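You operate a simulated robot arm through the tools that you are given. There is no shell and no other tool. Be economical: measure what you need, move in short steps, check, and stop when the job is done.

You are at the controls of a simulated robot arm. One attempt, no reset.

Task
Press each cap back on its own can and stand both cans in the black basket.

It is judged by the outcome, as a careful person would: the job done as asked, and still so three seconds after it is handed in. It fails if anything else is knocked over, pushed out of place, dropped, spilled or broken. Lids that push on must go on centred and level and be pressed home; caps that screw on are set level and turned clockwise until they are tight.

Robot
A 7-joint arm with a two-finger parallel gripper, fixed in place. Base frame: the origin is at the foot of the arm, x ahead of it, y to its left, z up; the work surface is at about z = 760. Units: mm, degrees, N and s.
With the tool pointing down near the work surface it reaches from about 420 to 900 mm from the base axis. Its first joint turns from -115.0 to 115.0 degrees. Payload 3.91 kg.
Tool frame: the origin (TCP) lies between the finger pads and is the grasp point; the fingertips stand 30 mm ahead of it; z points along the fingers, y is the line along which they close. Largest opening 110 mm; finger width 20, thickness 10; the body of the gripper, 48 by 112 mm, starts 55 mm behind the TCP.
Orientation is that of the tool frame in the base frame, as a unit quaternion [w, x, y, z]. With the fingers straight down and closing along the base's y, the tool's x points along the base's -x, its y along +y and its z along -z.

Tools
- The arm moves only by the tool step_arm. Its argument "increments" is a list of rows, each an object of numbers (a shift or turn left out is 0, a gripper value left out holds the last): "x", "y", "z": the shift along the base's x, y, z in units of 300 mm (1.0 is 300 mm); "rx", "ry", "rz": the turn, a rotation vector about the base's x, y, z in units of 45 degrees (1.0 is 45 degrees); "fingers": the opening, from 0 (shut) to 1 (fully open). In form: [{"x": .., "y": .., "z": .., "rx": .., "ry": .., "rz": .., "fingers": ..}, ...]. A call has 1 to 10 rows; each row is the pose to reach, as a shift and turn from the pose commanded when the call began. A call with a number of a shift or a turn outside -1 to 1 is refused whole. Rows are played at 5 a second. More than 50 mm and 8.6 degrees between two rows, or a gripper value outside its range, and nothing of the call is played. Where a pose cannot be reached the arm comes as near as it can. A force on the tool above 40 N (or 10 N above the force at the start of the call, whichever is more), or a blocked arm, ends the call early, and 0.2 s more pass. Each finger travels about 153 mm/s and halts on what it meets, pressing with about 28 N; the grip force reading is that of the motor and also rises with nothing between the fingers. The clock runs only during rows and for 0.2 s after the last one: add rows that repeat a pose to give the fingers time. It gives the time, the measured TCP pose, the force on the tool (base axes), the opening and the grip force at its end, in the units of the frame above (readings bear some noise).
- Cameras (640 x 400 px; columns grow to the right, rows downward): "scene" is fixed at [218.6, -497.9, 1353.2]; the picture's right is [0.64, -0.77, 0.00], its down [-0.31, -0.26, -0.92] and it looks along [0.70, 0.59, -0.40] (base axes); focal length 327 px, centre (320, 200). "wrist" rides on the gripper at [-36, 0, -57] in the tool frame; the picture's right is [0.00, -1.00, 0.00], its down [0.97, 0.00, -0.24] and it looks along [0.24, 0.00, 0.97] (tool axes); focal length 218 px, centre (320, 200). There is no depth. A picture from a camera that has moved, and an enlarged one, comes with that camera's place and axes in the base frame and with its lens.
- get_image(camera): a new picture of that camera. The clock stands still meanwhile.
- raise_lower(by): slides the trunk up (or, below 0, down) by that many mm; the arm rides with it, the base frame stays. It gives what a move gives, with no picture.
- enlarge(camera, box): a new picture of the part [left, top, right, bottom] of that camera's present view, enlarged. The clock stands still meanwhile.
- close_job(): hands the job in; it is judged then, once.

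Go step by step. Nothing tells you positions but the pictures and the camera data: compare them with the known pose of the tool, close in by small moves and look again before you grip or let go. The budget is 120 turns and 76 pictures, counting those below and the enlarged ones. Unless the task says otherwise, let go and move clear before handing in, and close with one line.

The tools are called after "Emit:" as a command line: name --argument value ..., lists and objects as JSON in quotes. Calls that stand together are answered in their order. step_arm: Moves the arm, as the interface text tells. Its arguments: {"type":"object","properties":{"increments":{"type":"array","items":{"type":"object","properties":{"x":{"type":"number"},"y":{"type":"number"},"z":{"type":"number"},"rx":{"type":"number"},"ry":{"type":"number"},"rz":{"type":"number"},"fingers":{"type":"number"}}}}},"required":["increments"]} The other tools are called the same way: raise_lower (by) slides the trunk up or down; get_image (camera) takes a picture; enlarge (camera, box) takes an enlarged picture of a part of a camera's view; close_job () hands the job in.

At the start:

```text
time: 0.0
tcp_pos: [554.6, 31.5, 1135.7]
orientation: [0.0, 0.0, 1.0, 0.0]
force: [1.0, 0.4, -0.9]
finger_gap: 110.1
gripper_force: 0.0
trunk travel left (down, up): [-775.0, 215.0]
```

scene: 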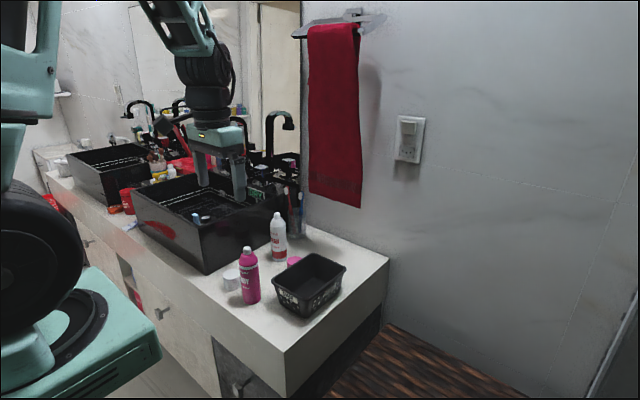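
wrist: 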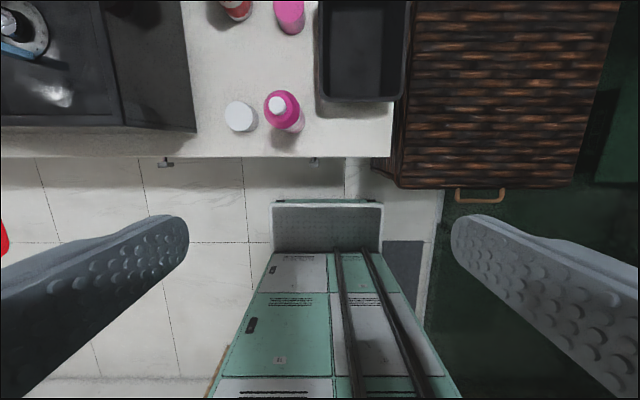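

I see a pink can and a white/red can, a white cap and a pink cap, and the black basket near the right end of the counter. I'll look closer first.

Emit:
enlarge --camera "scene" --box '[210, 200, 370, 330]'

Emit:
enlarge --camera "wrist" --box '[180, 0, 420, 170]'

```text
3.08 times, centred on (290, 265) of scene
camera zoom: at [218.6, -497.9, 1353.2], right [0.64, -0.77, 0.0], down [-0.31, -0.26, -0.92], along [0.7, 0.59, -0.4], focal length 1006 px, centre (412, 0)
```

zoom: 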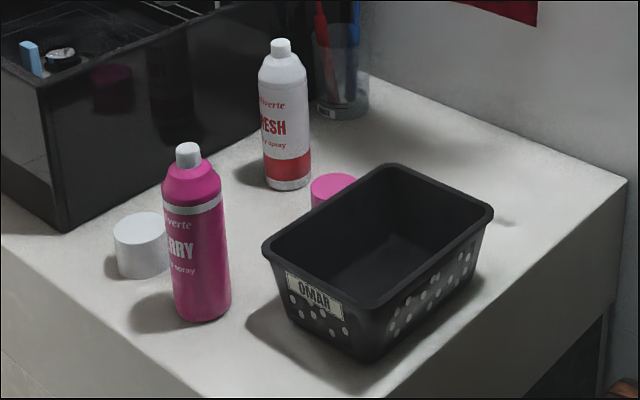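

```text
2.35 times, centred on (300, 85) of wrist
camera zoom: at [589.7, 32.6, 1192.5], right [0.0, -1.0, 0.0], down [-0.97, 0.0, 0.24], along [-0.24, 0.0, -0.97], focal length 514 px, centre (367, 471)
```

zoom: 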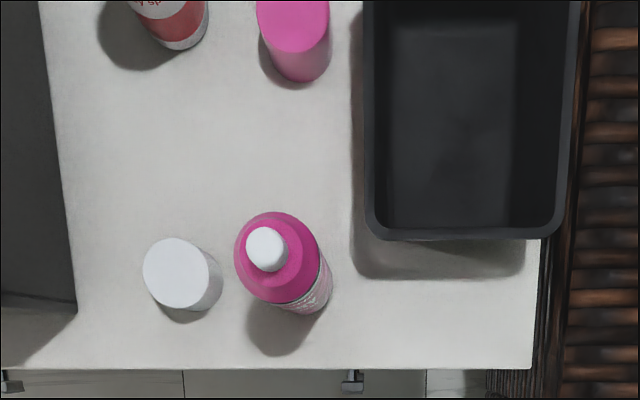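

Caps look slightly different in diameter, so I'll move in for a closer look from above.

Emit:
step_arm --increments '[{"x": 0.07, "y": 0.05, "z": -0.08}, {"x": 0.14, "y": 0.1, "z": -0.16}, {"x": 0.21, "y": 0.15, "z": -0.24}, {"x": 0.28, "y": 0.2, "z": -0.32}, {"x": 0.35, "y": 0.25, "z": -0.4}, {"x": 0.35, "y": 0.25, "z": -0.4}]'

Emit:
get_image --camera "wrist"

Emit:
get_image --camera "scene"

```text
time: 1.4
tcp_pos: [660.9, 106.7, 1016.0]
orientation: [0.0, 0.0, 1.0, -0.001]
force: [-1.0, 0.0, 0.3]
finger_gap: 110.1
gripper_force: 0.0
trunk travel left (down, up): [-775.0, 215.0]
```

```text
71 pictures are left
camera wrist: at [695.5, 108.2, 1071.8], right [0.0, -1.0, 0.0], down [-0.97, 0.0, 0.24], along [-0.24, 0.0, -0.97], focal length 218 px, centre (320, 200)
```

wrist: 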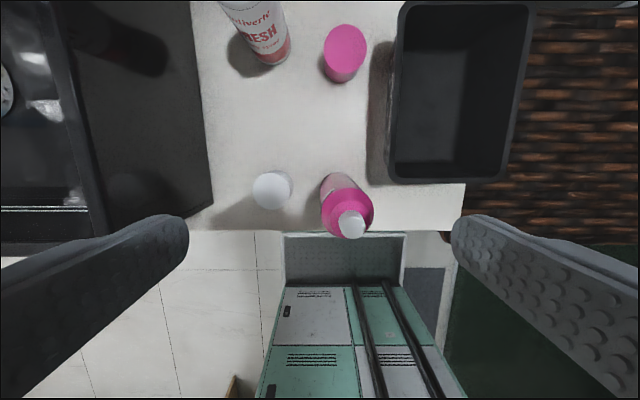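

```text
70 pictures are left
```

scene: 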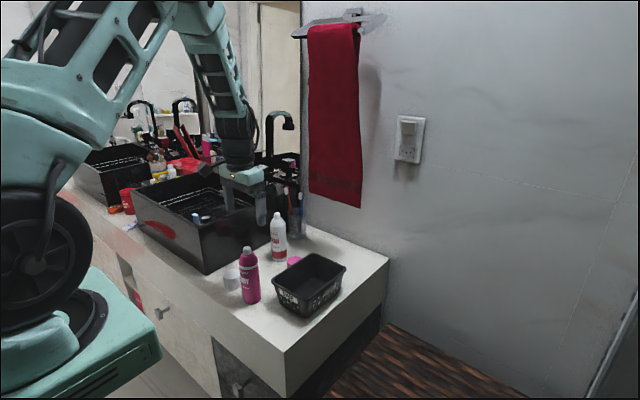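

The caps and cans are all in view of the wrist camera now; I'll enlarge for measurement.

Emit:
enlarge --camera "wrist" --box '[200, 0, 400, 125]'

Emit:
enlarge --camera "wrist" --box '[230, 140, 390, 240]'

Emit:
enlarge --camera "scene" --box '[215, 205, 311, 265]'

Emit:
enlarge --camera "scene" --box '[215, 250, 311, 310]'

```text
3.20 times, centred on (300, 62) of wrist
camera zoom: at [695.5, 108.2, 1071.8], right [0.0, -1.0, 0.0], down [-0.97, 0.0, 0.24], along [-0.24, 0.0, -0.97], focal length 698 px, centre (384, 640)
```

zoom: 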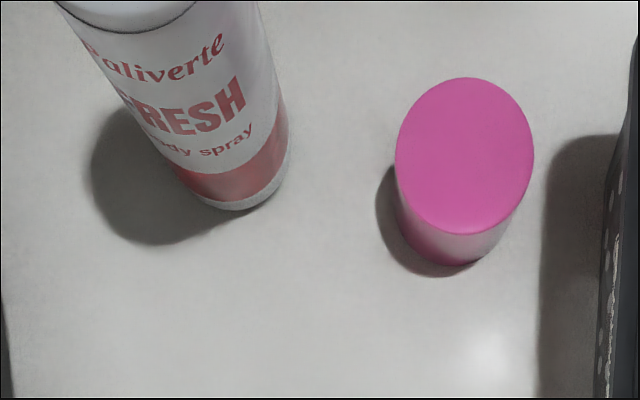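

```text
4.00 times, centred on (310, 190) of wrist
camera zoom: at [695.5, 108.2, 1071.8], right [0.0, -1.0, 0.0], down [-0.97, 0.0, 0.24], along [-0.24, 0.0, -0.97], focal length 873 px, centre (360, 240)
```

zoom: 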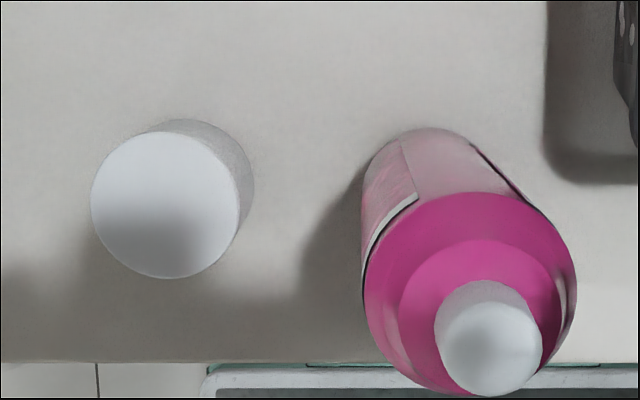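

```text
6.67 times, centred on (263, 235) of scene
camera zoom: at [218.6, -497.9, 1353.2], right [0.64, -0.77, 0.0], down [-0.31, -0.26, -0.92], along [0.7, 0.59, -0.4], focal length 2180 px, centre (700, -33)
```

zoom: 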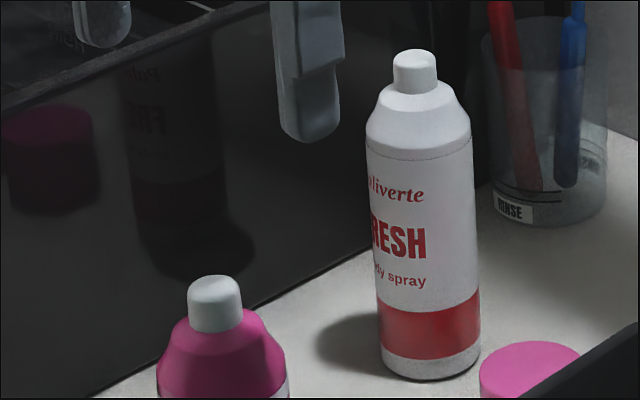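

```text
6.67 times, centred on (263, 280) of scene
camera zoom: at [218.6, -497.9, 1353.2], right [0.64, -0.77, 0.0], down [-0.31, -0.26, -0.92], along [0.7, 0.59, -0.4], focal length 2180 px, centre (700, -333)
```

zoom: 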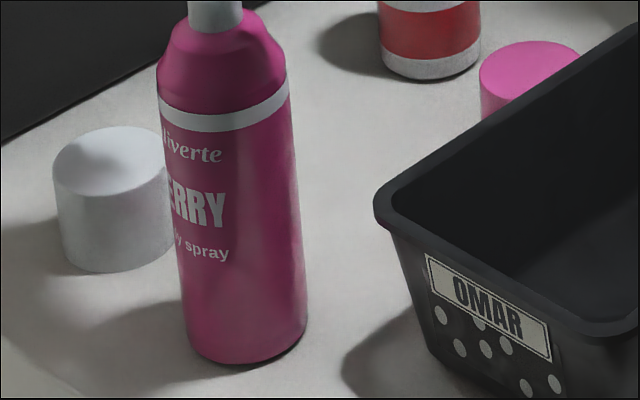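

Both caps and both cans are about 47 mm across, so I match them by colour: white cap (≈640,170) to white can (≈817,168), pink cap (≈799,80) to pink can (≈636,84). I'll turn the tool 90° to close along x, which keeps the gripper clear of its neighbours.

Emit:
step_arm --increments '[{"rz": 0.167, "y": 0.035, "x": -0.011}, {"rz": 0.333, "y": 0.07, "x": -0.023}, {"rz": 0.5, "y": 0.105, "x": -0.035}, {"rz": 0.667, "y": 0.14, "x": -0.047}, {"rz": 0.833, "y": 0.175, "x": -0.058}, {"rz": 1.0, "y": 0.21, "x": -0.07}]'

Emit:
step_arm --increments '[{"rz": 0.167}, {"rz": 0.333}, {"rz": 0.5}, {"rz": 0.667}, {"rz": 0.833}, {"rz": 1.0}, {"rz": 1.0}]'

Emit:
get_image --camera "wrist"

```text
time: 2.8
tcp_pos: [639.1, 171.6, 1015.8]
orientation: [0.0, -0.384, 0.923, 0.0]
force: [0.5, 0.4, -0.8]
finger_gap: 109.9
gripper_force: 0.0
trunk travel left (down, up): [-775.0, 215.0]
```

```text
time: 4.4
tcp_pos: [639.1, 170.3, 1015.4]
orientation: [0.0, 0.708, -0.706, 0.001]
force: [0.2, 0.5, 0.0]
finger_gap: 109.9
gripper_force: 0.0
trunk travel left (down, up): [-775.0, 215.0]
```

```text
65 pictures are left
camera wrist: at [637.5, 206.5, 1071.9], right [1.0, 0.0, 0.0], down [0.0, -0.97, 0.24], along [0.0, -0.24, -0.97], focal length 218 px, centre (320, 200)
```

wrist: 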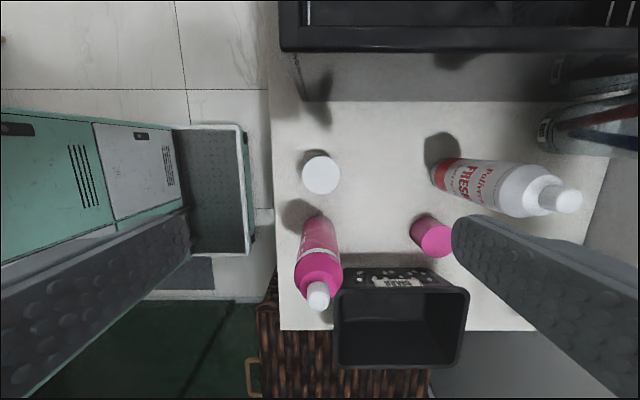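

The tool is centred over the white cap. Going down to it with fingertips at about z 775.

Emit:
step_arm --increments '[{"z": -0.15, "fingers": 0.75}, {"z": -0.3}, {"z": -0.4}, {"z": -0.5}, {"z": -0.5}]'

Emit:
get_image --camera "wrist"

Emit:
enlarge --camera "scene" --box '[190, 225, 318, 305]'

```text
time: 5.6
tcp_pos: [637.6, 171.1, 863.7]
orientation: [-0.001, 0.708, -0.707, -0.001]
force: [0.5, 0.2, 0.1]
finger_gap: 82.7
gripper_force: 0.0
trunk travel left (down, up): [-775.0, 215.0]
```

```text
64 pictures are left
camera wrist: at [636.5, 208.0, 920.9], right [1.0, 0.0, 0.0], down [0.0, -0.97, 0.24], along [0.0, -0.24, -0.97], focal length 218 px, centre (320, 200)
```

wrist: 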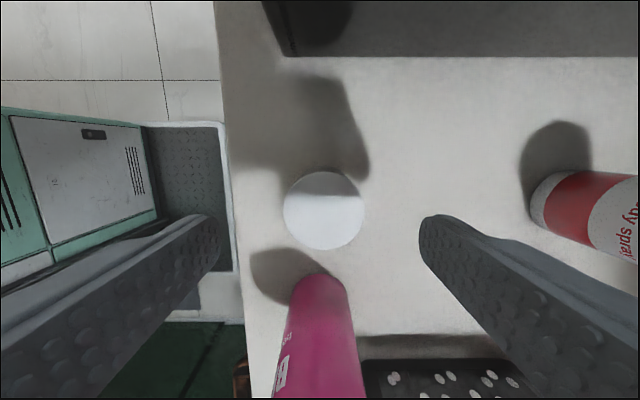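

```text
5.00 times, centred on (254, 265) of scene
camera zoom: at [218.6, -497.9, 1353.2], right [0.64, -0.77, 0.0], down [-0.31, -0.26, -0.92], along [0.7, 0.59, -0.4], focal length 1635 px, centre (650, -125)
```

zoom: 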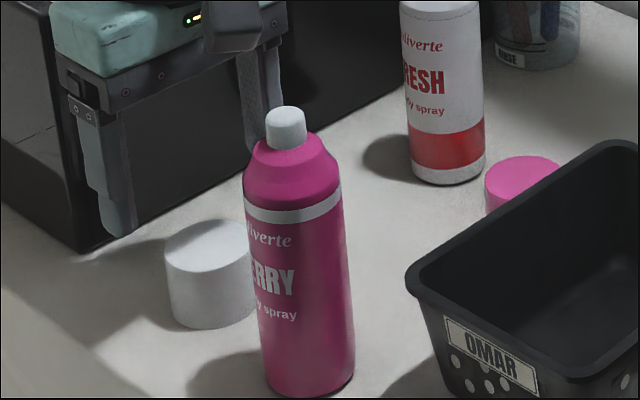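

Centred on the cap. Lowering and closing.

Emit:
step_arm --increments '[{"z": -0.1}, {"z": -0.19}, {"z": -0.19}, {"z": -0.19, "fingers": 0.2}, {"z": -0.19}, {"z": -0.19}, {"z": -0.19}]'

Emit:
enlarge --camera "scene" --box '[190, 225, 318, 305]'

```text
time: 7.2
tcp_pos: [638.9, 170.8, 807.7]
orientation: [0.0, 0.707, -0.707, 0.0]
force: [-0.5, 0.2, 0.5]
finger_gap: 46.7
gripper_force: 27.8
trunk travel left (down, up): [-775.0, 215.0]
```

```text
5.00 times, centred on (254, 265) of scene
camera zoom: at [218.6, -497.9, 1353.2], right [0.64, -0.77, 0.0], down [-0.31, -0.26, -0.92], along [0.7, 0.59, -0.4], focal length 1635 px, centre (650, -125)
```

zoom: 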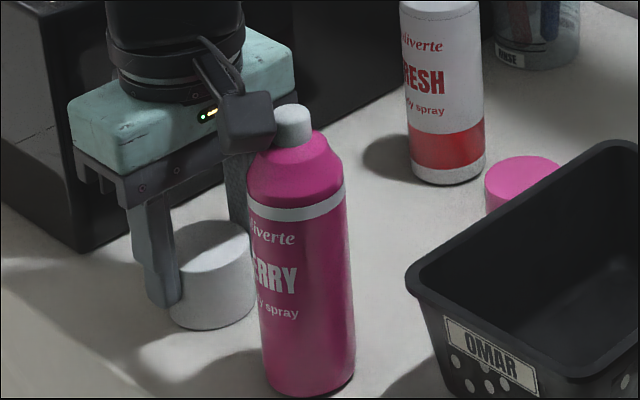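

A dark block on the gripper's −y side seems to be leaning on the pink can's nozzle, tilting it slightly. I'll look closer before moving.

Emit:
enlarge --camera "scene" --box '[222, 235, 270, 265]'

Emit:
enlarge --camera "scene" --box '[222, 280, 270, 310]'

Emit:
get_image --camera "wrist"

```text
13.33 times, centred on (246, 250) of scene
camera zoom: at [218.6, -497.9, 1353.2], right [0.64, -0.77, 0.0], down [-0.31, -0.26, -0.92], along [0.7, 0.59, -0.4], focal length 4360 px, centre (1307, -467)
```

zoom: 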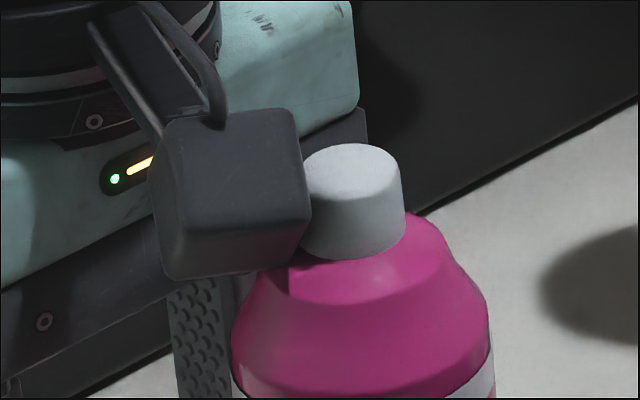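

```text
13.33 times, centred on (246, 295) of scene
camera zoom: at [218.6, -497.9, 1353.2], right [0.64, -0.77, 0.0], down [-0.31, -0.26, -0.92], along [0.7, 0.59, -0.4], focal length 4360 px, centre (1307, -1067)
```

zoom: 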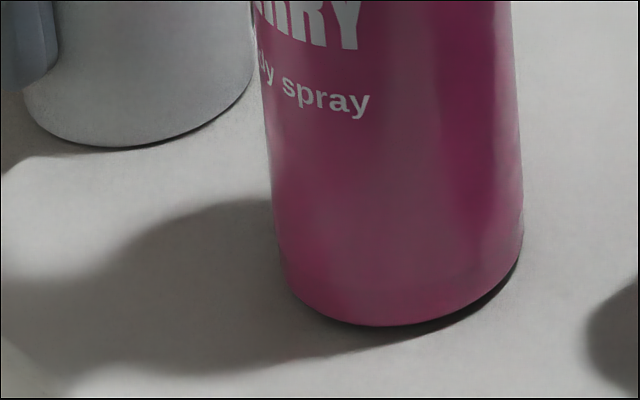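

```text
59 pictures are left
camera wrist: at [637.1, 206.9, 864.3], right [1.0, 0.0, 0.0], down [0.0, -0.97, 0.24], along [0.0, -0.24, -0.97], focal length 218 px, centre (320, 200)
```

wrist: 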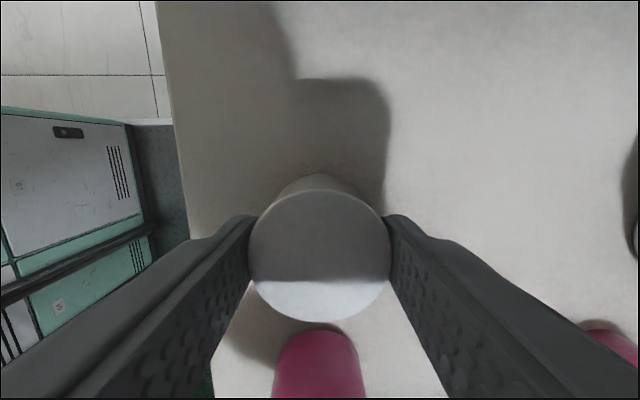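

The block on the gripper (tool +x side, ~80 mm above TCP) is touching the nozzle. I'll back off slowly in +y so the can settles upright.

Emit:
step_arm --increments '[{"y": 0.005, "z": 0.003}, {"y": 0.01, "z": 0.005}, {"y": 0.015, "z": 0.005}, {"y": 0.02, "z": 0.005}, {"y": 0.025, "z": 0.006}, {"y": 0.035, "z": 0.006}, {"y": 0.045, "z": 0.006}, {"y": 0.06, "z": 0.01}, {"y": 0.06, "z": 0.01}]'

Emit:
enlarge --camera "scene" --box '[190, 225, 318, 305]'

```text
time: 9.2
tcp_pos: [639.0, 188.8, 810.1]
orientation: [0.0, 0.707, -0.707, 0.0]
force: [-1.3, -0.6, -0.1]
finger_gap: 46.4
gripper_force: 27.8
trunk travel left (down, up): [-775.0, 215.0]
```

```text
5.00 times, centred on (254, 265) of scene
camera zoom: at [218.6, -497.9, 1353.2], right [0.64, -0.77, 0.0], down [-0.31, -0.26, -0.92], along [0.7, 0.59, -0.4], focal length 1635 px, centre (650, -125)
```

zoom: 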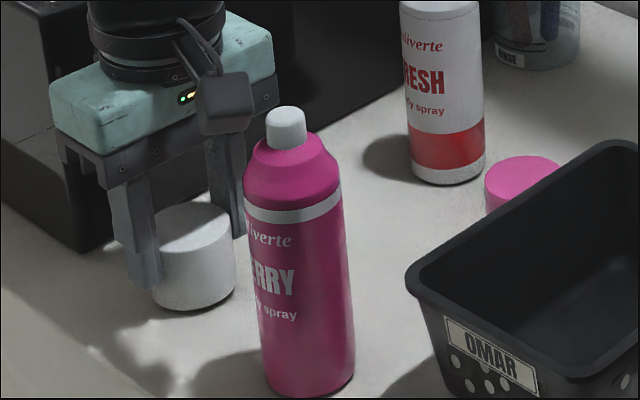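

The pink can stands back where it was. Lifting the white cap straight up, then over the white can.

Emit:
step_arm --increments '[{"z": 0.15}, {"z": 0.3}, {"z": 0.45}, {"z": 0.6}, {"z": 0.6}]'

Emit:
step_arm --increments '[{"x": 0.12}, {"x": 0.24}, {"x": 0.36, "y": -0.02}, {"x": 0.48, "y": -0.05}, {"x": 0.53, "y": -0.06}, {"x": 0.53, "y": -0.06}]'

Emit:
get_image --camera "wrist"

Emit:
enlarge --camera "scene" --box '[220, 170, 348, 250]'

```text
time: 10.4
tcp_pos: [638.7, 188.3, 990.0]
orientation: [-0.001, -0.707, 0.707, 0.001]
force: [0.7, -1.0, 0.0]
finger_gap: 46.3
gripper_force: 28.3
trunk travel left (down, up): [-775.0, 215.0]
```

```text
time: 11.8
tcp_pos: [797.9, 170.5, 992.1]
orientation: [0.0, -0.707, 0.707, 0.0]
force: [0.0, 0.2, -0.2]
finger_gap: 46.6
gripper_force: 28.0
trunk travel left (down, up): [-775.0, 215.0]
```

```text
57 pictures are left
camera wrist: at [797.3, 207.4, 1048.7], right [1.0, 0.0, 0.0], down [0.0, -0.97, 0.24], along [0.0, -0.24, -0.97], focal length 218 px, centre (320, 200)
```

wrist: 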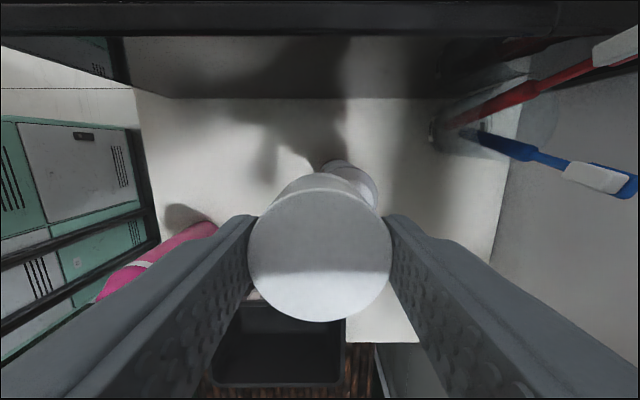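

```text
5.00 times, centred on (284, 210) of scene
camera zoom: at [218.6, -497.9, 1353.2], right [0.64, -0.77, 0.0], down [-0.31, -0.26, -0.92], along [0.7, 0.59, -0.4], focal length 1635 px, centre (500, 150)
```

zoom: 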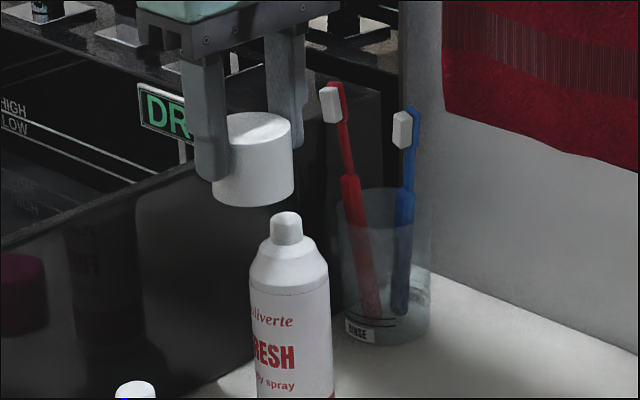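

The cap is near the white can; zooming to refine the can's axis.

Emit:
enlarge --camera "wrist" --box '[240, 130, 400, 230]'

```text
4.00 times, centred on (320, 180) of wrist
camera zoom: at [797.3, 207.4, 1048.7], right [1.0, 0.0, 0.0], down [0.0, -0.97, 0.24], along [0.0, -0.24, -0.97], focal length 873 px, centre (320, 280)
```

zoom: 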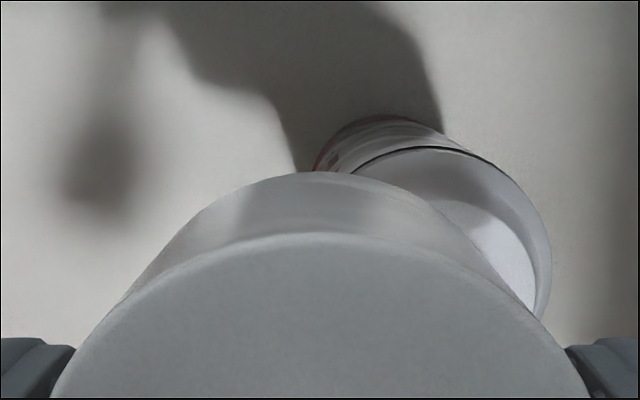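

Estimated can axis is (820,168). Moving there and lowering to just above the nozzle.

Emit:
step_arm --increments '[{"x": 0.037, "y": -0.004}, {"x": 0.073, "y": -0.008}, {"x": 0.073, "y": -0.008, "z": -0.03}, {"x": 0.073, "y": -0.008, "z": -0.06}, {"x": 0.073, "y": -0.008, "z": -0.06}]'

Emit:
enlarge --camera "scene" --box '[230, 190, 326, 250]'

Emit:
enlarge --camera "wrist" --box '[240, 130, 400, 230]'

```text
time: 13.0
tcp_pos: [819.6, 168.1, 973.7]
orientation: [0.0, -0.707, 0.707, 0.0]
force: [-0.7, 0.5, -0.9]
finger_gap: 46.6
gripper_force: 27.7
trunk travel left (down, up): [-775.0, 215.0]
```

```text
6.67 times, centred on (278, 220) of scene
camera zoom: at [218.6, -497.9, 1353.2], right [0.64, -0.77, 0.0], down [-0.31, -0.26, -0.92], along [0.7, 0.59, -0.4], focal length 2180 px, centre (600, 67)
```

zoom: 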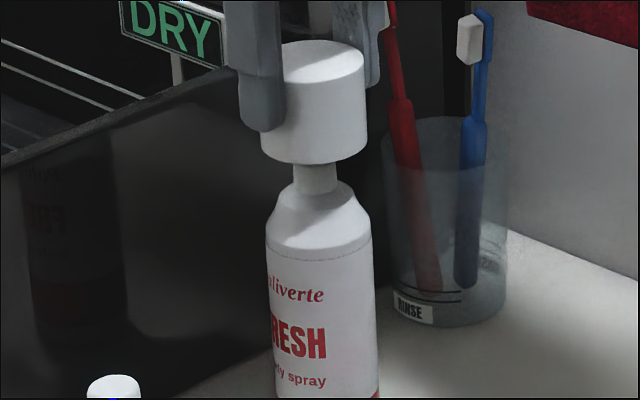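

```text
4.00 times, centred on (320, 180) of wrist
camera zoom: at [819.0, 204.3, 1030.9], right [1.0, 0.0, 0.0], down [0.0, -0.97, 0.24], along [0.0, -0.24, -0.97], focal length 873 px, centre (320, 280)
```

zoom: 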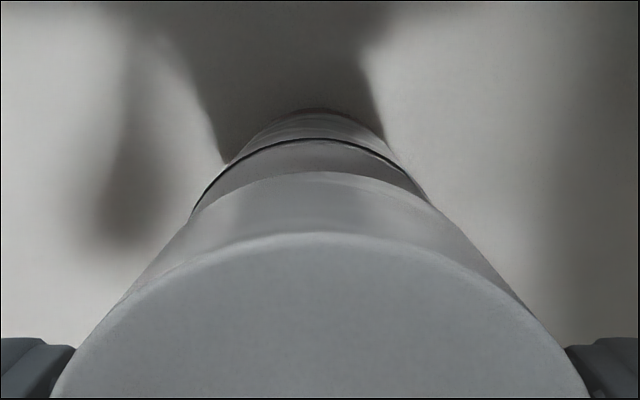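

The cap is within about 1–2 mm of the can axis. Lowering in small steps until contact.

Emit:
step_arm --increments '[{"x": -0.004, "z": -0.017}, {"x": -0.004, "z": -0.033}, {"x": -0.004, "z": -0.05}, {"x": -0.004, "z": -0.067}, {"x": -0.004, "z": -0.083}, {"x": -0.004, "z": -0.1}]'

Emit:
enlarge --camera "scene" --box '[230, 200, 326, 260]'

```text
time: 14.4
tcp_pos: [818.1, 168.3, 944.5]
orientation: [0.0, 0.707, -0.707, 0.0]
force: [0.8, -0.1, 0.0]
finger_gap: 46.6
gripper_force: 28.5
trunk travel left (down, up): [-775.0, 215.0]
```

```text
6.67 times, centred on (278, 230) of scene
camera zoom: at [218.6, -497.9, 1353.2], right [0.64, -0.77, 0.0], down [-0.31, -0.26, -0.92], along [0.7, 0.59, -0.4], focal length 2180 px, centre (600, 0)
```

zoom: 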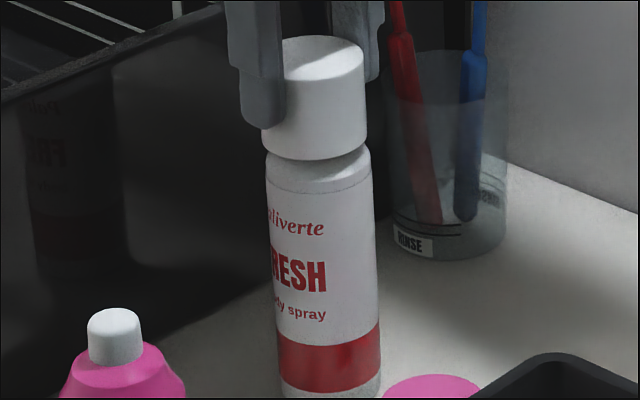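

Aligned well, no contact yet. Continuing down slowly.

Emit:
step_arm --increments '[{"z": -0.007}, {"z": -0.014}, {"z": -0.021}, {"z": -0.028}, {"z": -0.035}, {"z": -0.042}, {"z": -0.049}, {"z": -0.056}, {"z": -0.063}, {"z": -0.07}]'

Emit:
enlarge --camera "scene" --box '[230, 200, 326, 260]'

```text
time: 16.0
tcp_pos: [819.4, 168.6, 934.0]
orientation: [0.005, -0.706, 0.708, -0.001]
force: [-7.2, -4.6, 16.0]
finger_gap: 46.4
gripper_force: 27.9
trunk travel left (down, up): [-775.0, 215.0]
stopped in row 8: the force on the tool passed its limit (the readings are from after the stop); the commanded pose is now the measured one
```

```text
6.67 times, centred on (278, 230) of scene
camera zoom: at [218.6, -497.9, 1353.2], right [0.64, -0.77, 0.0], down [-0.31, -0.26, -0.92], along [0.7, 0.59, -0.4], focal length 2180 px, centre (600, 0)
```

zoom: 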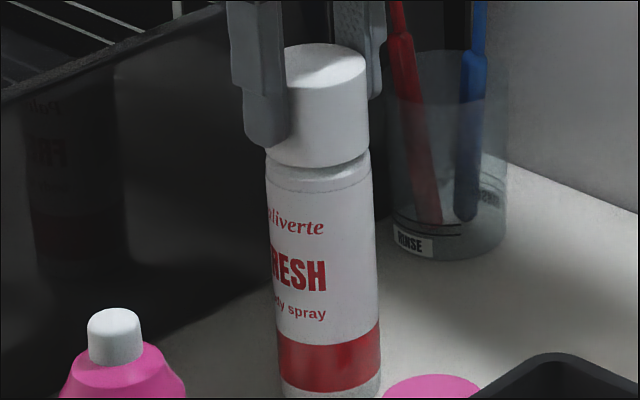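

The cap met the shoulder and slid a bit in the fingers. I'll ease the load, open slightly so it self-settles, and look.

Emit:
step_arm --increments '[{"z": 0.003}, {"z": 0.003, "fingers": 0.5}, {"z": 0.003, "fingers": 0.6}, {"z": 0.003}]'

Emit:
enlarge --camera "scene" --box '[246, 200, 310, 240]'

Emit:
enlarge --camera "wrist" --box '[220, 130, 420, 255]'

```text
time: 17.0
tcp_pos: [820.2, 169.3, 932.7]
orientation: [-0.002, 0.708, -0.707, 0.001]
force: [-0.3, 0.4, -0.5]
finger_gap: 66.0
gripper_force: 0.1
trunk travel left (down, up): [-775.0, 215.0]
```

```text
10.00 times, centred on (278, 220) of scene
camera zoom: at [218.6, -497.9, 1353.2], right [0.64, -0.77, 0.0], down [-0.31, -0.26, -0.92], along [0.7, 0.59, -0.4], focal length 3270 px, centre (740, 0)
```

zoom: 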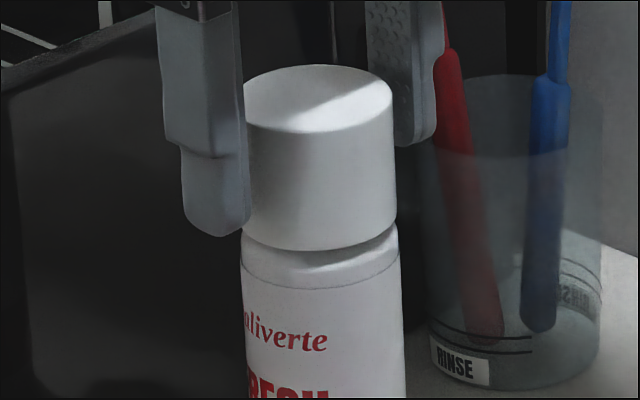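

```text
3.20 times, centred on (320, 192) of wrist
camera zoom: at [819.0, 204.9, 989.5], right [1.0, 0.0, 0.01], down [0.0, -0.97, 0.24], along [0.0, -0.24, -0.97], focal length 698 px, centre (320, 224)
```

zoom: 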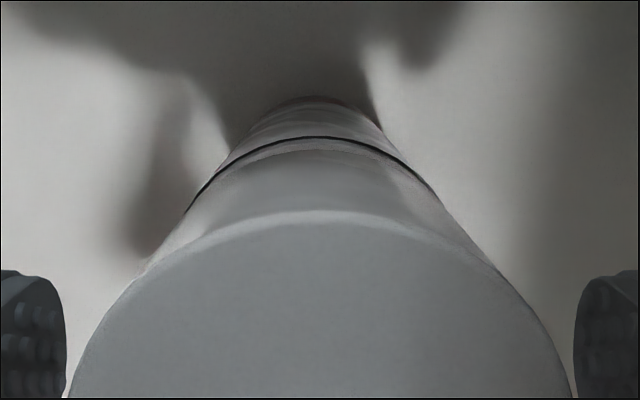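

The cap sits level but not seated, and appears ~1 mm too far +x/+y. I'll regrip, nudge it toward the axis and press.

Emit:
step_arm --increments '[{"x": -0.005}, {"x": -0.005, "fingers": 0.2}, {"x": -0.005}, {"x": -0.005, "y": -0.003}, {"x": -0.005, "y": -0.003, "z": -0.007}, {"x": -0.005, "y": -0.003, "z": -0.014}, {"x": -0.005, "y": -0.003, "z": -0.021}, {"x": -0.005, "y": -0.003, "z": -0.028}]'

Emit:
enlarge --camera "scene" --box '[246, 200, 310, 240]'

```text
time: 18.8
tcp_pos: [818.5, 168.2, 928.5]
orientation: [0.006, -0.706, 0.708, -0.001]
force: [1.6, -0.9, 29.5]
finger_gap: 47.1
gripper_force: 28.3
trunk travel left (down, up): [-775.0, 215.0]
```

```text
10.00 times, centred on (278, 220) of scene
camera zoom: at [218.6, -497.9, 1353.2], right [0.64, -0.77, 0.0], down [-0.31, -0.26, -0.92], along [0.7, 0.59, -0.4], focal length 3270 px, centre (740, 0)
```

zoom: 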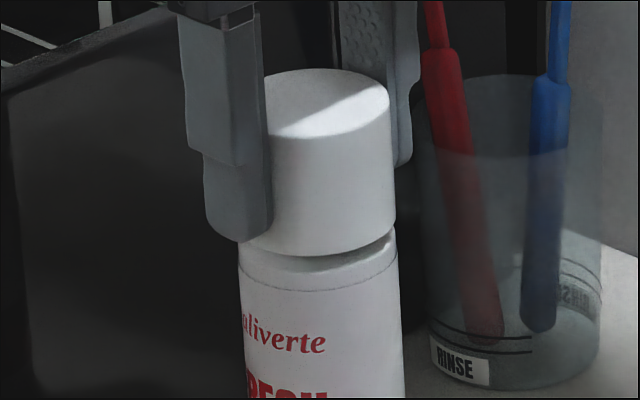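

The cap went partway with a slight tilt (grip compliance). I'll release it and press from the top centre with closed fingers.

Emit:
step_arm --increments '[{"z": 0.005}, {"z": 0.005, "fingers": 0.6}, {"z": 0.005}, {"z": 0.1}, {"z": 0.18}, {"z": 0.18}]'

Emit:
enlarge --camera "scene" --box '[246, 200, 310, 240]'

Emit:
enlarge --camera "wrist" --box '[220, 130, 420, 255]'

```text
time: 20.2
tcp_pos: [818.0, 166.7, 977.4]
orientation: [-0.004, 0.707, -0.707, 0.0]
force: [-0.4, -0.3, -0.8]
finger_gap: 66.2
gripper_force: 0.0
trunk travel left (down, up): [-775.0, 215.0]
```

```text
10.00 times, centred on (278, 220) of scene
camera zoom: at [218.6, -497.9, 1353.2], right [0.64, -0.77, 0.0], down [-0.31, -0.26, -0.92], along [0.7, 0.59, -0.4], focal length 3270 px, centre (740, 0)
```

zoom: 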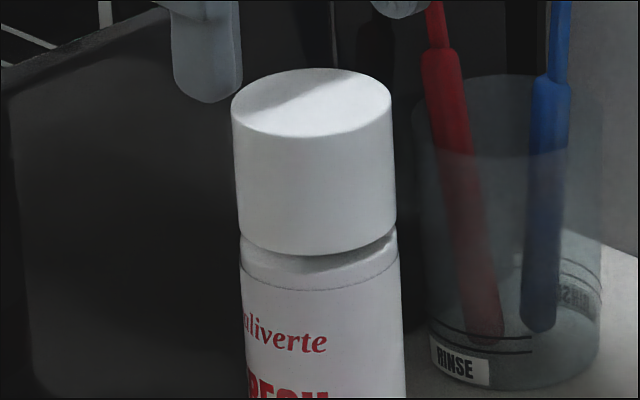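

```text
3.20 times, centred on (320, 192) of wrist
camera zoom: at [817.1, 202.4, 1034.5], right [1.0, 0.0, 0.01], down [0.0, -0.97, 0.24], along [0.01, -0.24, -0.97], focal length 698 px, centre (320, 224)
```

zoom: 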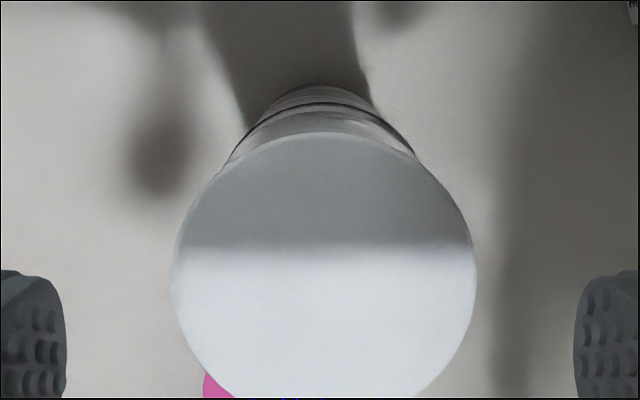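

The cap sits with its right side slightly high. Closing fingers and pressing from above, slightly toward the high side (and correcting the small tool tilt).

Emit:
step_arm --increments '[{"fingers": 0, "x": 0.01, "y": -0.007, "ry": 0.011}, {"x": 0.01, "y": -0.007, "ry": 0.011}, {"x": 0.01, "y": -0.007, "ry": 0.011}, {"x": 0.01, "y": -0.007, "ry": 0.011, "z": -0.02}, {"x": 0.01, "y": -0.007, "ry": 0.011, "z": -0.035}, {"x": 0.01, "y": -0.007, "ry": 0.011, "z": -0.042}, {"x": 0.01, "y": -0.007, "ry": 0.011, "z": -0.049}, {"x": 0.01, "y": -0.007, "ry": 0.011, "z": -0.056}, {"x": 0.01, "y": -0.007, "ry": 0.011, "z": -0.063}, {"x": 0.01, "y": -0.007, "ry": 0.011, "z": -0.07}]'

Emit:
enlarge --camera "scene" --box '[246, 200, 310, 240]'

```text
time: 22.4
tcp_pos: [822.5, 166.1, 961.1]
orientation: [0.002, -0.707, 0.707, 0.001]
force: [-0.4, -0.1, 23.8]
finger_gap: 0.2
gripper_force: 27.8
trunk travel left (down, up): [-775.0, 215.0]
```

```text
10.00 times, centred on (278, 220) of scene
camera zoom: at [218.6, -497.9, 1353.2], right [0.64, -0.77, 0.0], down [-0.31, -0.26, -0.92], along [0.7, 0.59, -0.4], focal length 3270 px, centre (740, 0)
```

zoom: 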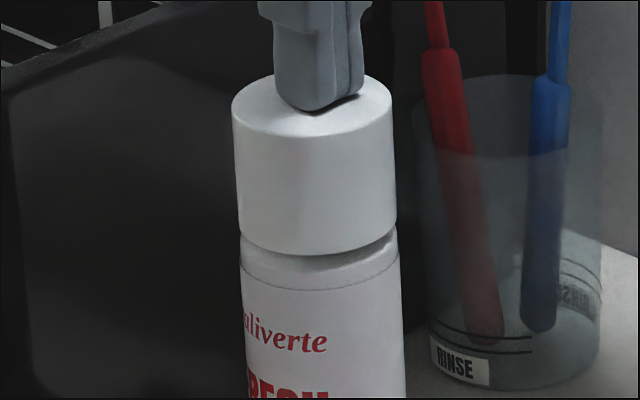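

Pressing at 24 N with little motion yet; pressing further.

Emit:
step_arm --increments '[{"z": -0.004}, {"z": -0.008}, {"z": -0.012}, {"z": -0.016}, {"z": -0.02}, {"z": -0.024}, {"z": -0.028}, {"z": -0.032}]'

Emit:
enlarge --camera "scene" --box '[246, 200, 310, 240]'

```text
time: 23.0
tcp_pos: [823.9, 166.4, 961.2]
orientation: [-0.006, 0.707, -0.707, 0.0]
force: [-2.4, -1.4, 15.7]
finger_gap: 0.2
gripper_force: 28.1
trunk travel left (down, up): [-775.0, 215.0]
stopped in row 2: the force on the tool passed its limit (the readings are from after the stop); the commanded pose is now the measured one
```

```text
10.00 times, centred on (278, 220) of scene
camera zoom: at [218.6, -497.9, 1353.2], right [0.64, -0.77, 0.0], down [-0.31, -0.26, -0.92], along [0.7, 0.59, -0.4], focal length 3270 px, centre (740, 0)
```

zoom: 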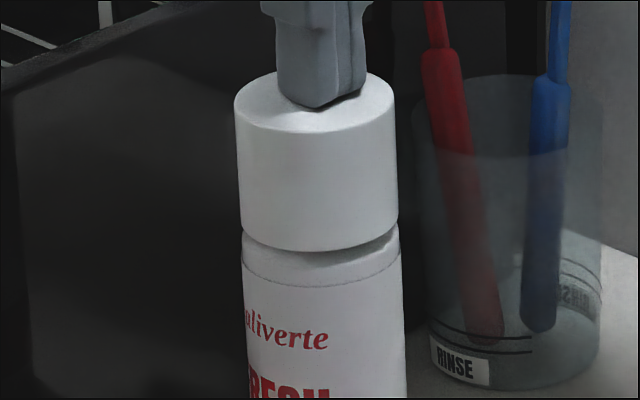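

The cap did not seat; lifting off to see how it lies.

Emit:
step_arm --increments '[{"z": 0.03}, {"z": 0.15, "ry": 0.013}, {"z": 0.25, "ry": 0.013, "y": -0.1}, {"z": 0.25, "ry": 0.013, "y": -0.2}, {"z": 0.25, "ry": 0.013, "y": -0.23}, {"z": 0.25, "ry": 0.013, "y": -0.23}]'

Emit:
enlarge --camera "scene" --box '[258, 210, 298, 235]'

Emit:
enlarge --camera "wrist" --box '[240, 20, 400, 120]'

```text
time: 24.4
tcp_pos: [822.4, 97.1, 1035.2]
orientation: [0.001, 0.707, -0.707, -0.005]
force: [-0.4, 0.9, -0.3]
finger_gap: 0.1
gripper_force: 28.0
trunk travel left (down, up): [-775.0, 215.0]
```

```text
16.00 times, centred on (278, 222) of scene
camera zoom: at [218.6, -497.9, 1353.2], right [0.64, -0.77, 0.0], down [-0.31, -0.26, -0.92], along [0.7, 0.59, -0.4], focal length 5233 px, centre (992, -160)
```

zoom: 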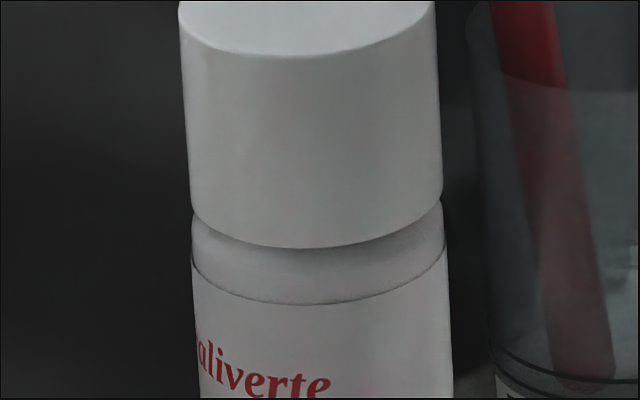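

```text
4.00 times, centred on (320, 70) of wrist
camera zoom: at [822.4, 132.5, 1091.5], right [1.0, 0.0, -0.01], down [0.0, -0.97, 0.23], along [-0.01, -0.23, -0.97], focal length 873 px, centre (320, 720)
```

zoom: 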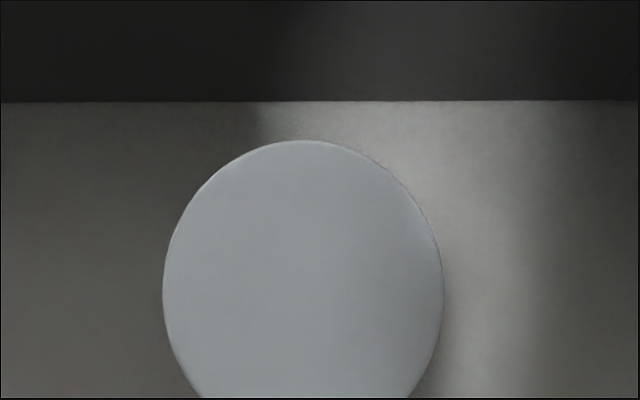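

To judge what "home" looks like, I'll inspect the pink can's bare shoulder at the same scale.

Emit:
enlarge --camera "scene" --box '[230, 240, 270, 265]'

```text
16.00 times, centred on (250, 252) of scene
camera zoom: at [218.6, -497.9, 1353.2], right [0.64, -0.77, 0.0], down [-0.31, -0.26, -0.92], along [0.7, 0.59, -0.4], focal length 5233 px, centre (1440, -640)
```

zoom: 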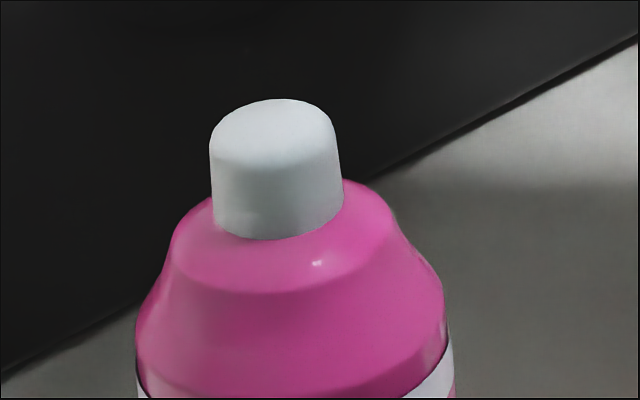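

The cap rim is now about at the body's shoulder edge and level in this view. I'll press again, centred at (818,167.5), ramping the force to make sure it is home.

Emit:
step_arm --increments '[{"x": -0.014, "y": 0.12, "ry": -0.006}, {"x": -0.014, "y": 0.235, "ry": -0.006}, {"x": -0.014, "y": 0.235, "ry": -0.006, "z": -0.12}, {"x": -0.014, "y": 0.235, "ry": -0.006, "z": -0.22}, {"x": -0.014, "y": 0.235, "ry": -0.006, "z": -0.235}, {"x": -0.014, "y": 0.235, "ry": -0.006, "z": -0.245}, {"x": -0.014, "y": 0.235, "ry": -0.006, "z": -0.252}, {"x": -0.014, "y": 0.235, "ry": -0.006, "z": -0.257}, {"x": -0.014, "y": 0.235, "ry": -0.006, "z": -0.262}, {"x": -0.014, "y": 0.235, "ry": -0.006, "z": -0.262}]'

Emit:
enlarge --camera "scene" --box '[258, 210, 298, 235]'

```text
time: 26.6
tcp_pos: [821.5, 168.7, 961.9]
orientation: [0.006, -0.706, 0.708, 0.001]
force: [-1.2, -3.1, 15.9]
finger_gap: 0.2
gripper_force: 28.1
trunk travel left (down, up): [-775.0, 215.0]
stopped in row 10: the force on the tool passed its limit (the readings are from after the stop); the commanded pose is now the measured one
```

```text
16.00 times, centred on (278, 222) of scene
camera zoom: at [218.6, -497.9, 1353.2], right [0.64, -0.77, 0.0], down [-0.31, -0.26, -0.92], along [0.7, 0.59, -0.4], focal length 5233 px, centre (992, -160)
```

zoom: 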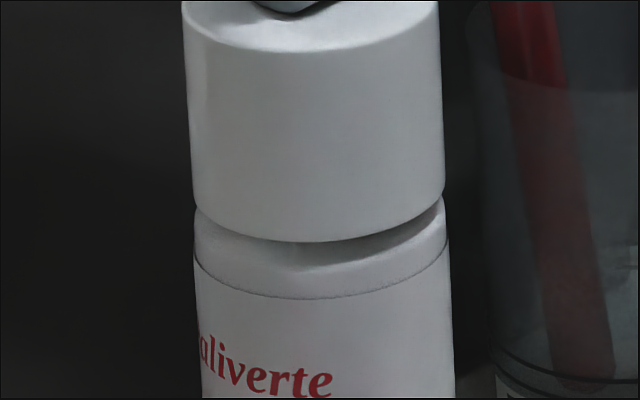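

The cap is firm at 40 N. A gentle pull test will tell whether it is latched: I'll regrip the cap's upper part and lift a few mm.

Emit:
step_arm --increments '[{"z": 0.01}, {"z": 0.05, "x": -0.006, "fingers": 0.65}, {"z": 0.05, "x": -0.006}, {"z": 0.05, "x": -0.006}, {"z": -0.03, "x": -0.006}, {"z": -0.075, "x": -0.006}, {"z": -0.075, "x": -0.006}]'

Emit:
enlarge --camera "wrist" --box '[200, 100, 440, 250]'

```text
time: 28.2
tcp_pos: [818.4, 168.3, 937.9]
orientation: [-0.005, 0.707, -0.707, -0.002]
force: [0.9, -0.4, 0.0]
finger_gap: 71.6
gripper_force: 0.1
trunk travel left (down, up): [-775.0, 215.0]
```

```text
2.67 times, centred on (320, 175) of wrist
camera zoom: at [818.4, 205.2, 993.1], right [1.0, 0.0, 0.0], down [0.0, -0.97, 0.23], along [0.0, -0.23, -0.97], focal length 582 px, centre (320, 267)
```

zoom: 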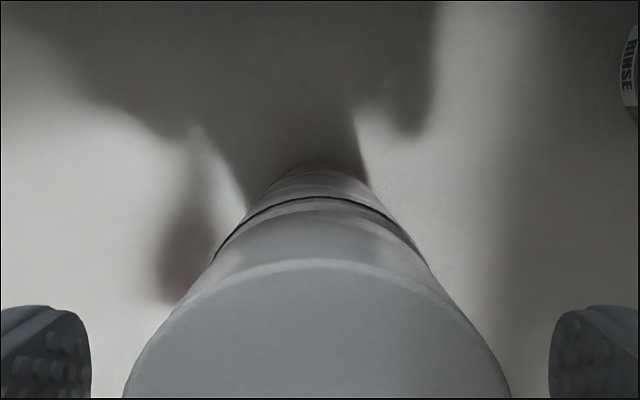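

Emit:
step_arm --increments '[{"fingers": 0.2}, {}, {}, {"z": 0.01}, {"z": 0.02}, {"z": 0.027}, {"z": 0.027}]'

Emit:
enlarge --camera "scene" --box '[246, 205, 310, 245]'

Emit:
enlarge --camera "scene" --box '[258, 240, 306, 270]'

```text
time: 29.8
tcp_pos: [820.4, 169.5, 944.9]
orientation: [0.004, -0.707, 0.708, 0.002]
force: [0.1, -1.0, 0.7]
finger_gap: 46.6
gripper_force: 27.7
trunk travel left (down, up): [-775.0, 215.0]
```

```text
10.00 times, centred on (278, 225) of scene
camera zoom: at [218.6, -497.9, 1353.2], right [0.64, -0.77, 0.0], down [-0.31, -0.26, -0.92], along [0.7, 0.59, -0.4], focal length 3270 px, centre (740, -50)
```

zoom: 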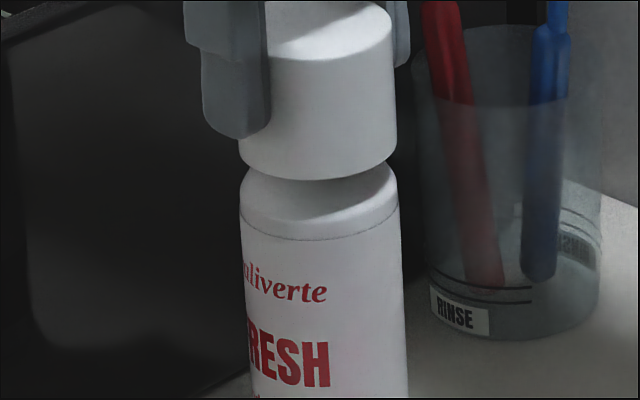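

```text
13.33 times, centred on (282, 255) of scene
camera zoom: at [218.6, -497.9, 1353.2], right [0.64, -0.77, 0.0], down [-0.31, -0.26, -0.92], along [0.7, 0.59, -0.4], focal length 4360 px, centre (827, -533)
```

zoom: 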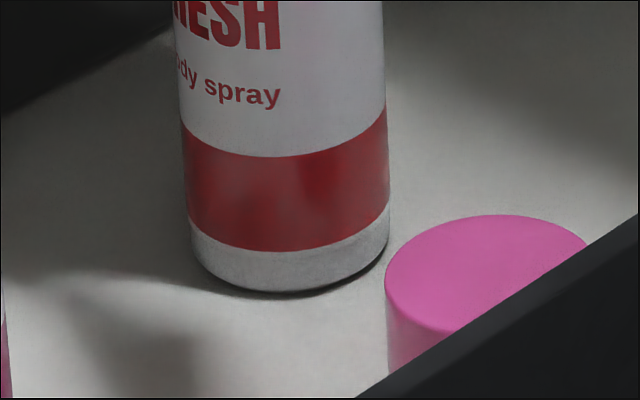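

The cap lifted freely, so it isn't latched. I'll move aside and measure the bare can top exactly from above.

Emit:
step_arm --increments '[{"z": 0.1}, {"z": 0.22}, {"z": 0.22, "y": -0.15}, {"z": 0.22, "y": -0.22}, {"z": 0.22, "y": -0.22}]'

Emit:
enlarge --camera "wrist" --box '[240, 20, 400, 120]'

Emit:
enlarge --camera "wrist" --box '[220, 120, 420, 245]'

Emit:
enlarge --camera "scene" --box '[262, 204, 302, 229]'

```text
time: 31.0
tcp_pos: [818.9, 103.2, 1012.1]
orientation: [0.004, -0.706, 0.708, 0.002]
force: [-0.2, -0.4, 0.0]
finger_gap: 46.5
gripper_force: 28.1
trunk travel left (down, up): [-775.0, 215.0]
```

```text
4.00 times, centred on (320, 70) of wrist
camera zoom: at [817.7, 138.1, 1068.2], right [1.0, 0.0, 0.0], down [0.0, -0.97, 0.23], along [0.0, -0.23, -0.97], focal length 873 px, centre (320, 720)
```

zoom: 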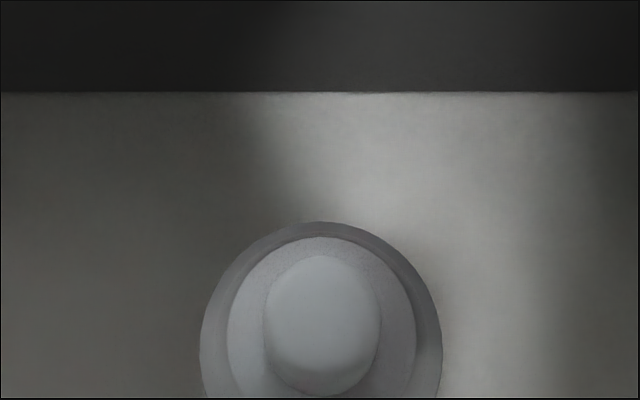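

```text
3.20 times, centred on (320, 182) of wrist
camera zoom: at [817.7, 138.1, 1068.2], right [1.0, 0.0, 0.0], down [0.0, -0.97, 0.23], along [0.0, -0.23, -0.97], focal length 698 px, centre (320, 256)
```

zoom: 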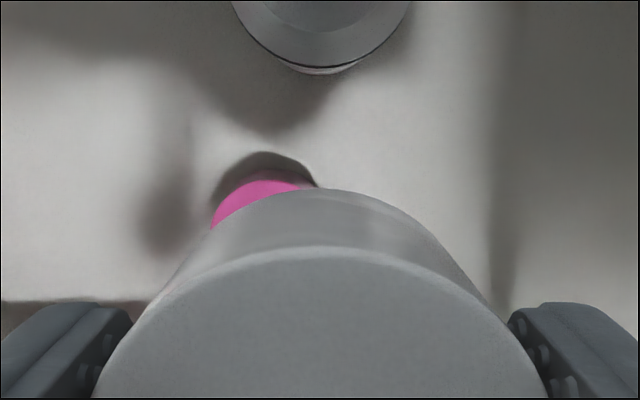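

```text
16.00 times, centred on (282, 216) of scene
camera zoom: at [218.6, -497.9, 1353.2], right [0.64, -0.77, 0.0], down [-0.31, -0.26, -0.92], along [0.7, 0.59, -0.4], focal length 5233 px, centre (928, -64)
```

zoom: 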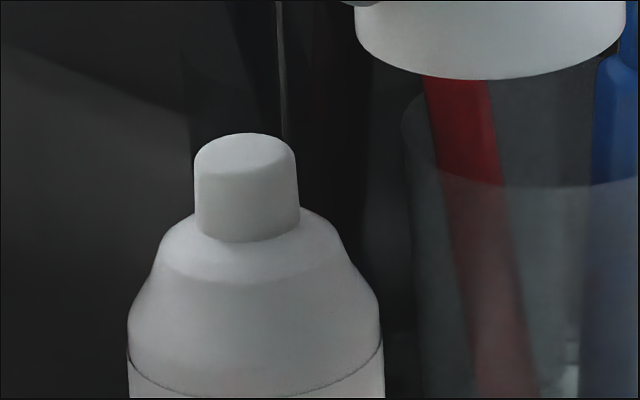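

Can axis measured relative to the cap: it needs dy ≈ +67.7 mm, dx ≈ 0, plus a 0.5° tool tilt correction. Going back on and lowering in fine steps.

Emit:
step_arm --increments '[{"y": 0.1, "rx": -0.0117, "ry": 0.0046}, {"y": 0.2257, "rx": -0.0117, "ry": 0.0046}, {"y": 0.2257, "rx": -0.0117, "ry": 0.0046, "z": -0.1}, {"y": 0.2257, "rx": -0.0117, "ry": 0.0046, "z": -0.2}, {"y": 0.2257, "rx": -0.0117, "ry": 0.0046, "z": -0.225}, {"y": 0.2257, "rx": -0.0117, "ry": 0.0046, "z": -0.235}, {"y": 0.2257, "rx": -0.0117, "ry": 0.0046, "z": -0.235}]'

Emit:
enlarge --camera "scene" --box '[262, 206, 302, 231]'

```text
time: 32.6
tcp_pos: [818.3, 169.9, 939.1]
orientation: [0.0, -0.706, 0.708, -0.001]
force: [-0.4, -0.3, -0.9]
finger_gap: 46.7
gripper_force: 28.0
trunk travel left (down, up): [-775.0, 215.0]
```

```text
16.00 times, centred on (282, 218) of scene
camera zoom: at [218.6, -497.9, 1353.2], right [0.64, -0.77, 0.0], down [-0.31, -0.26, -0.92], along [0.7, 0.59, -0.4], focal length 5233 px, centre (928, -96)
```

zoom: 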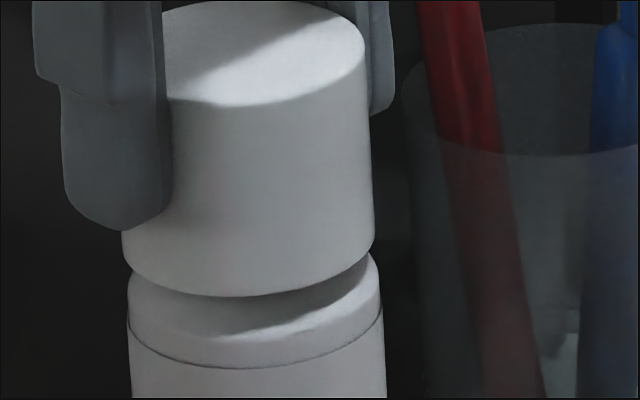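

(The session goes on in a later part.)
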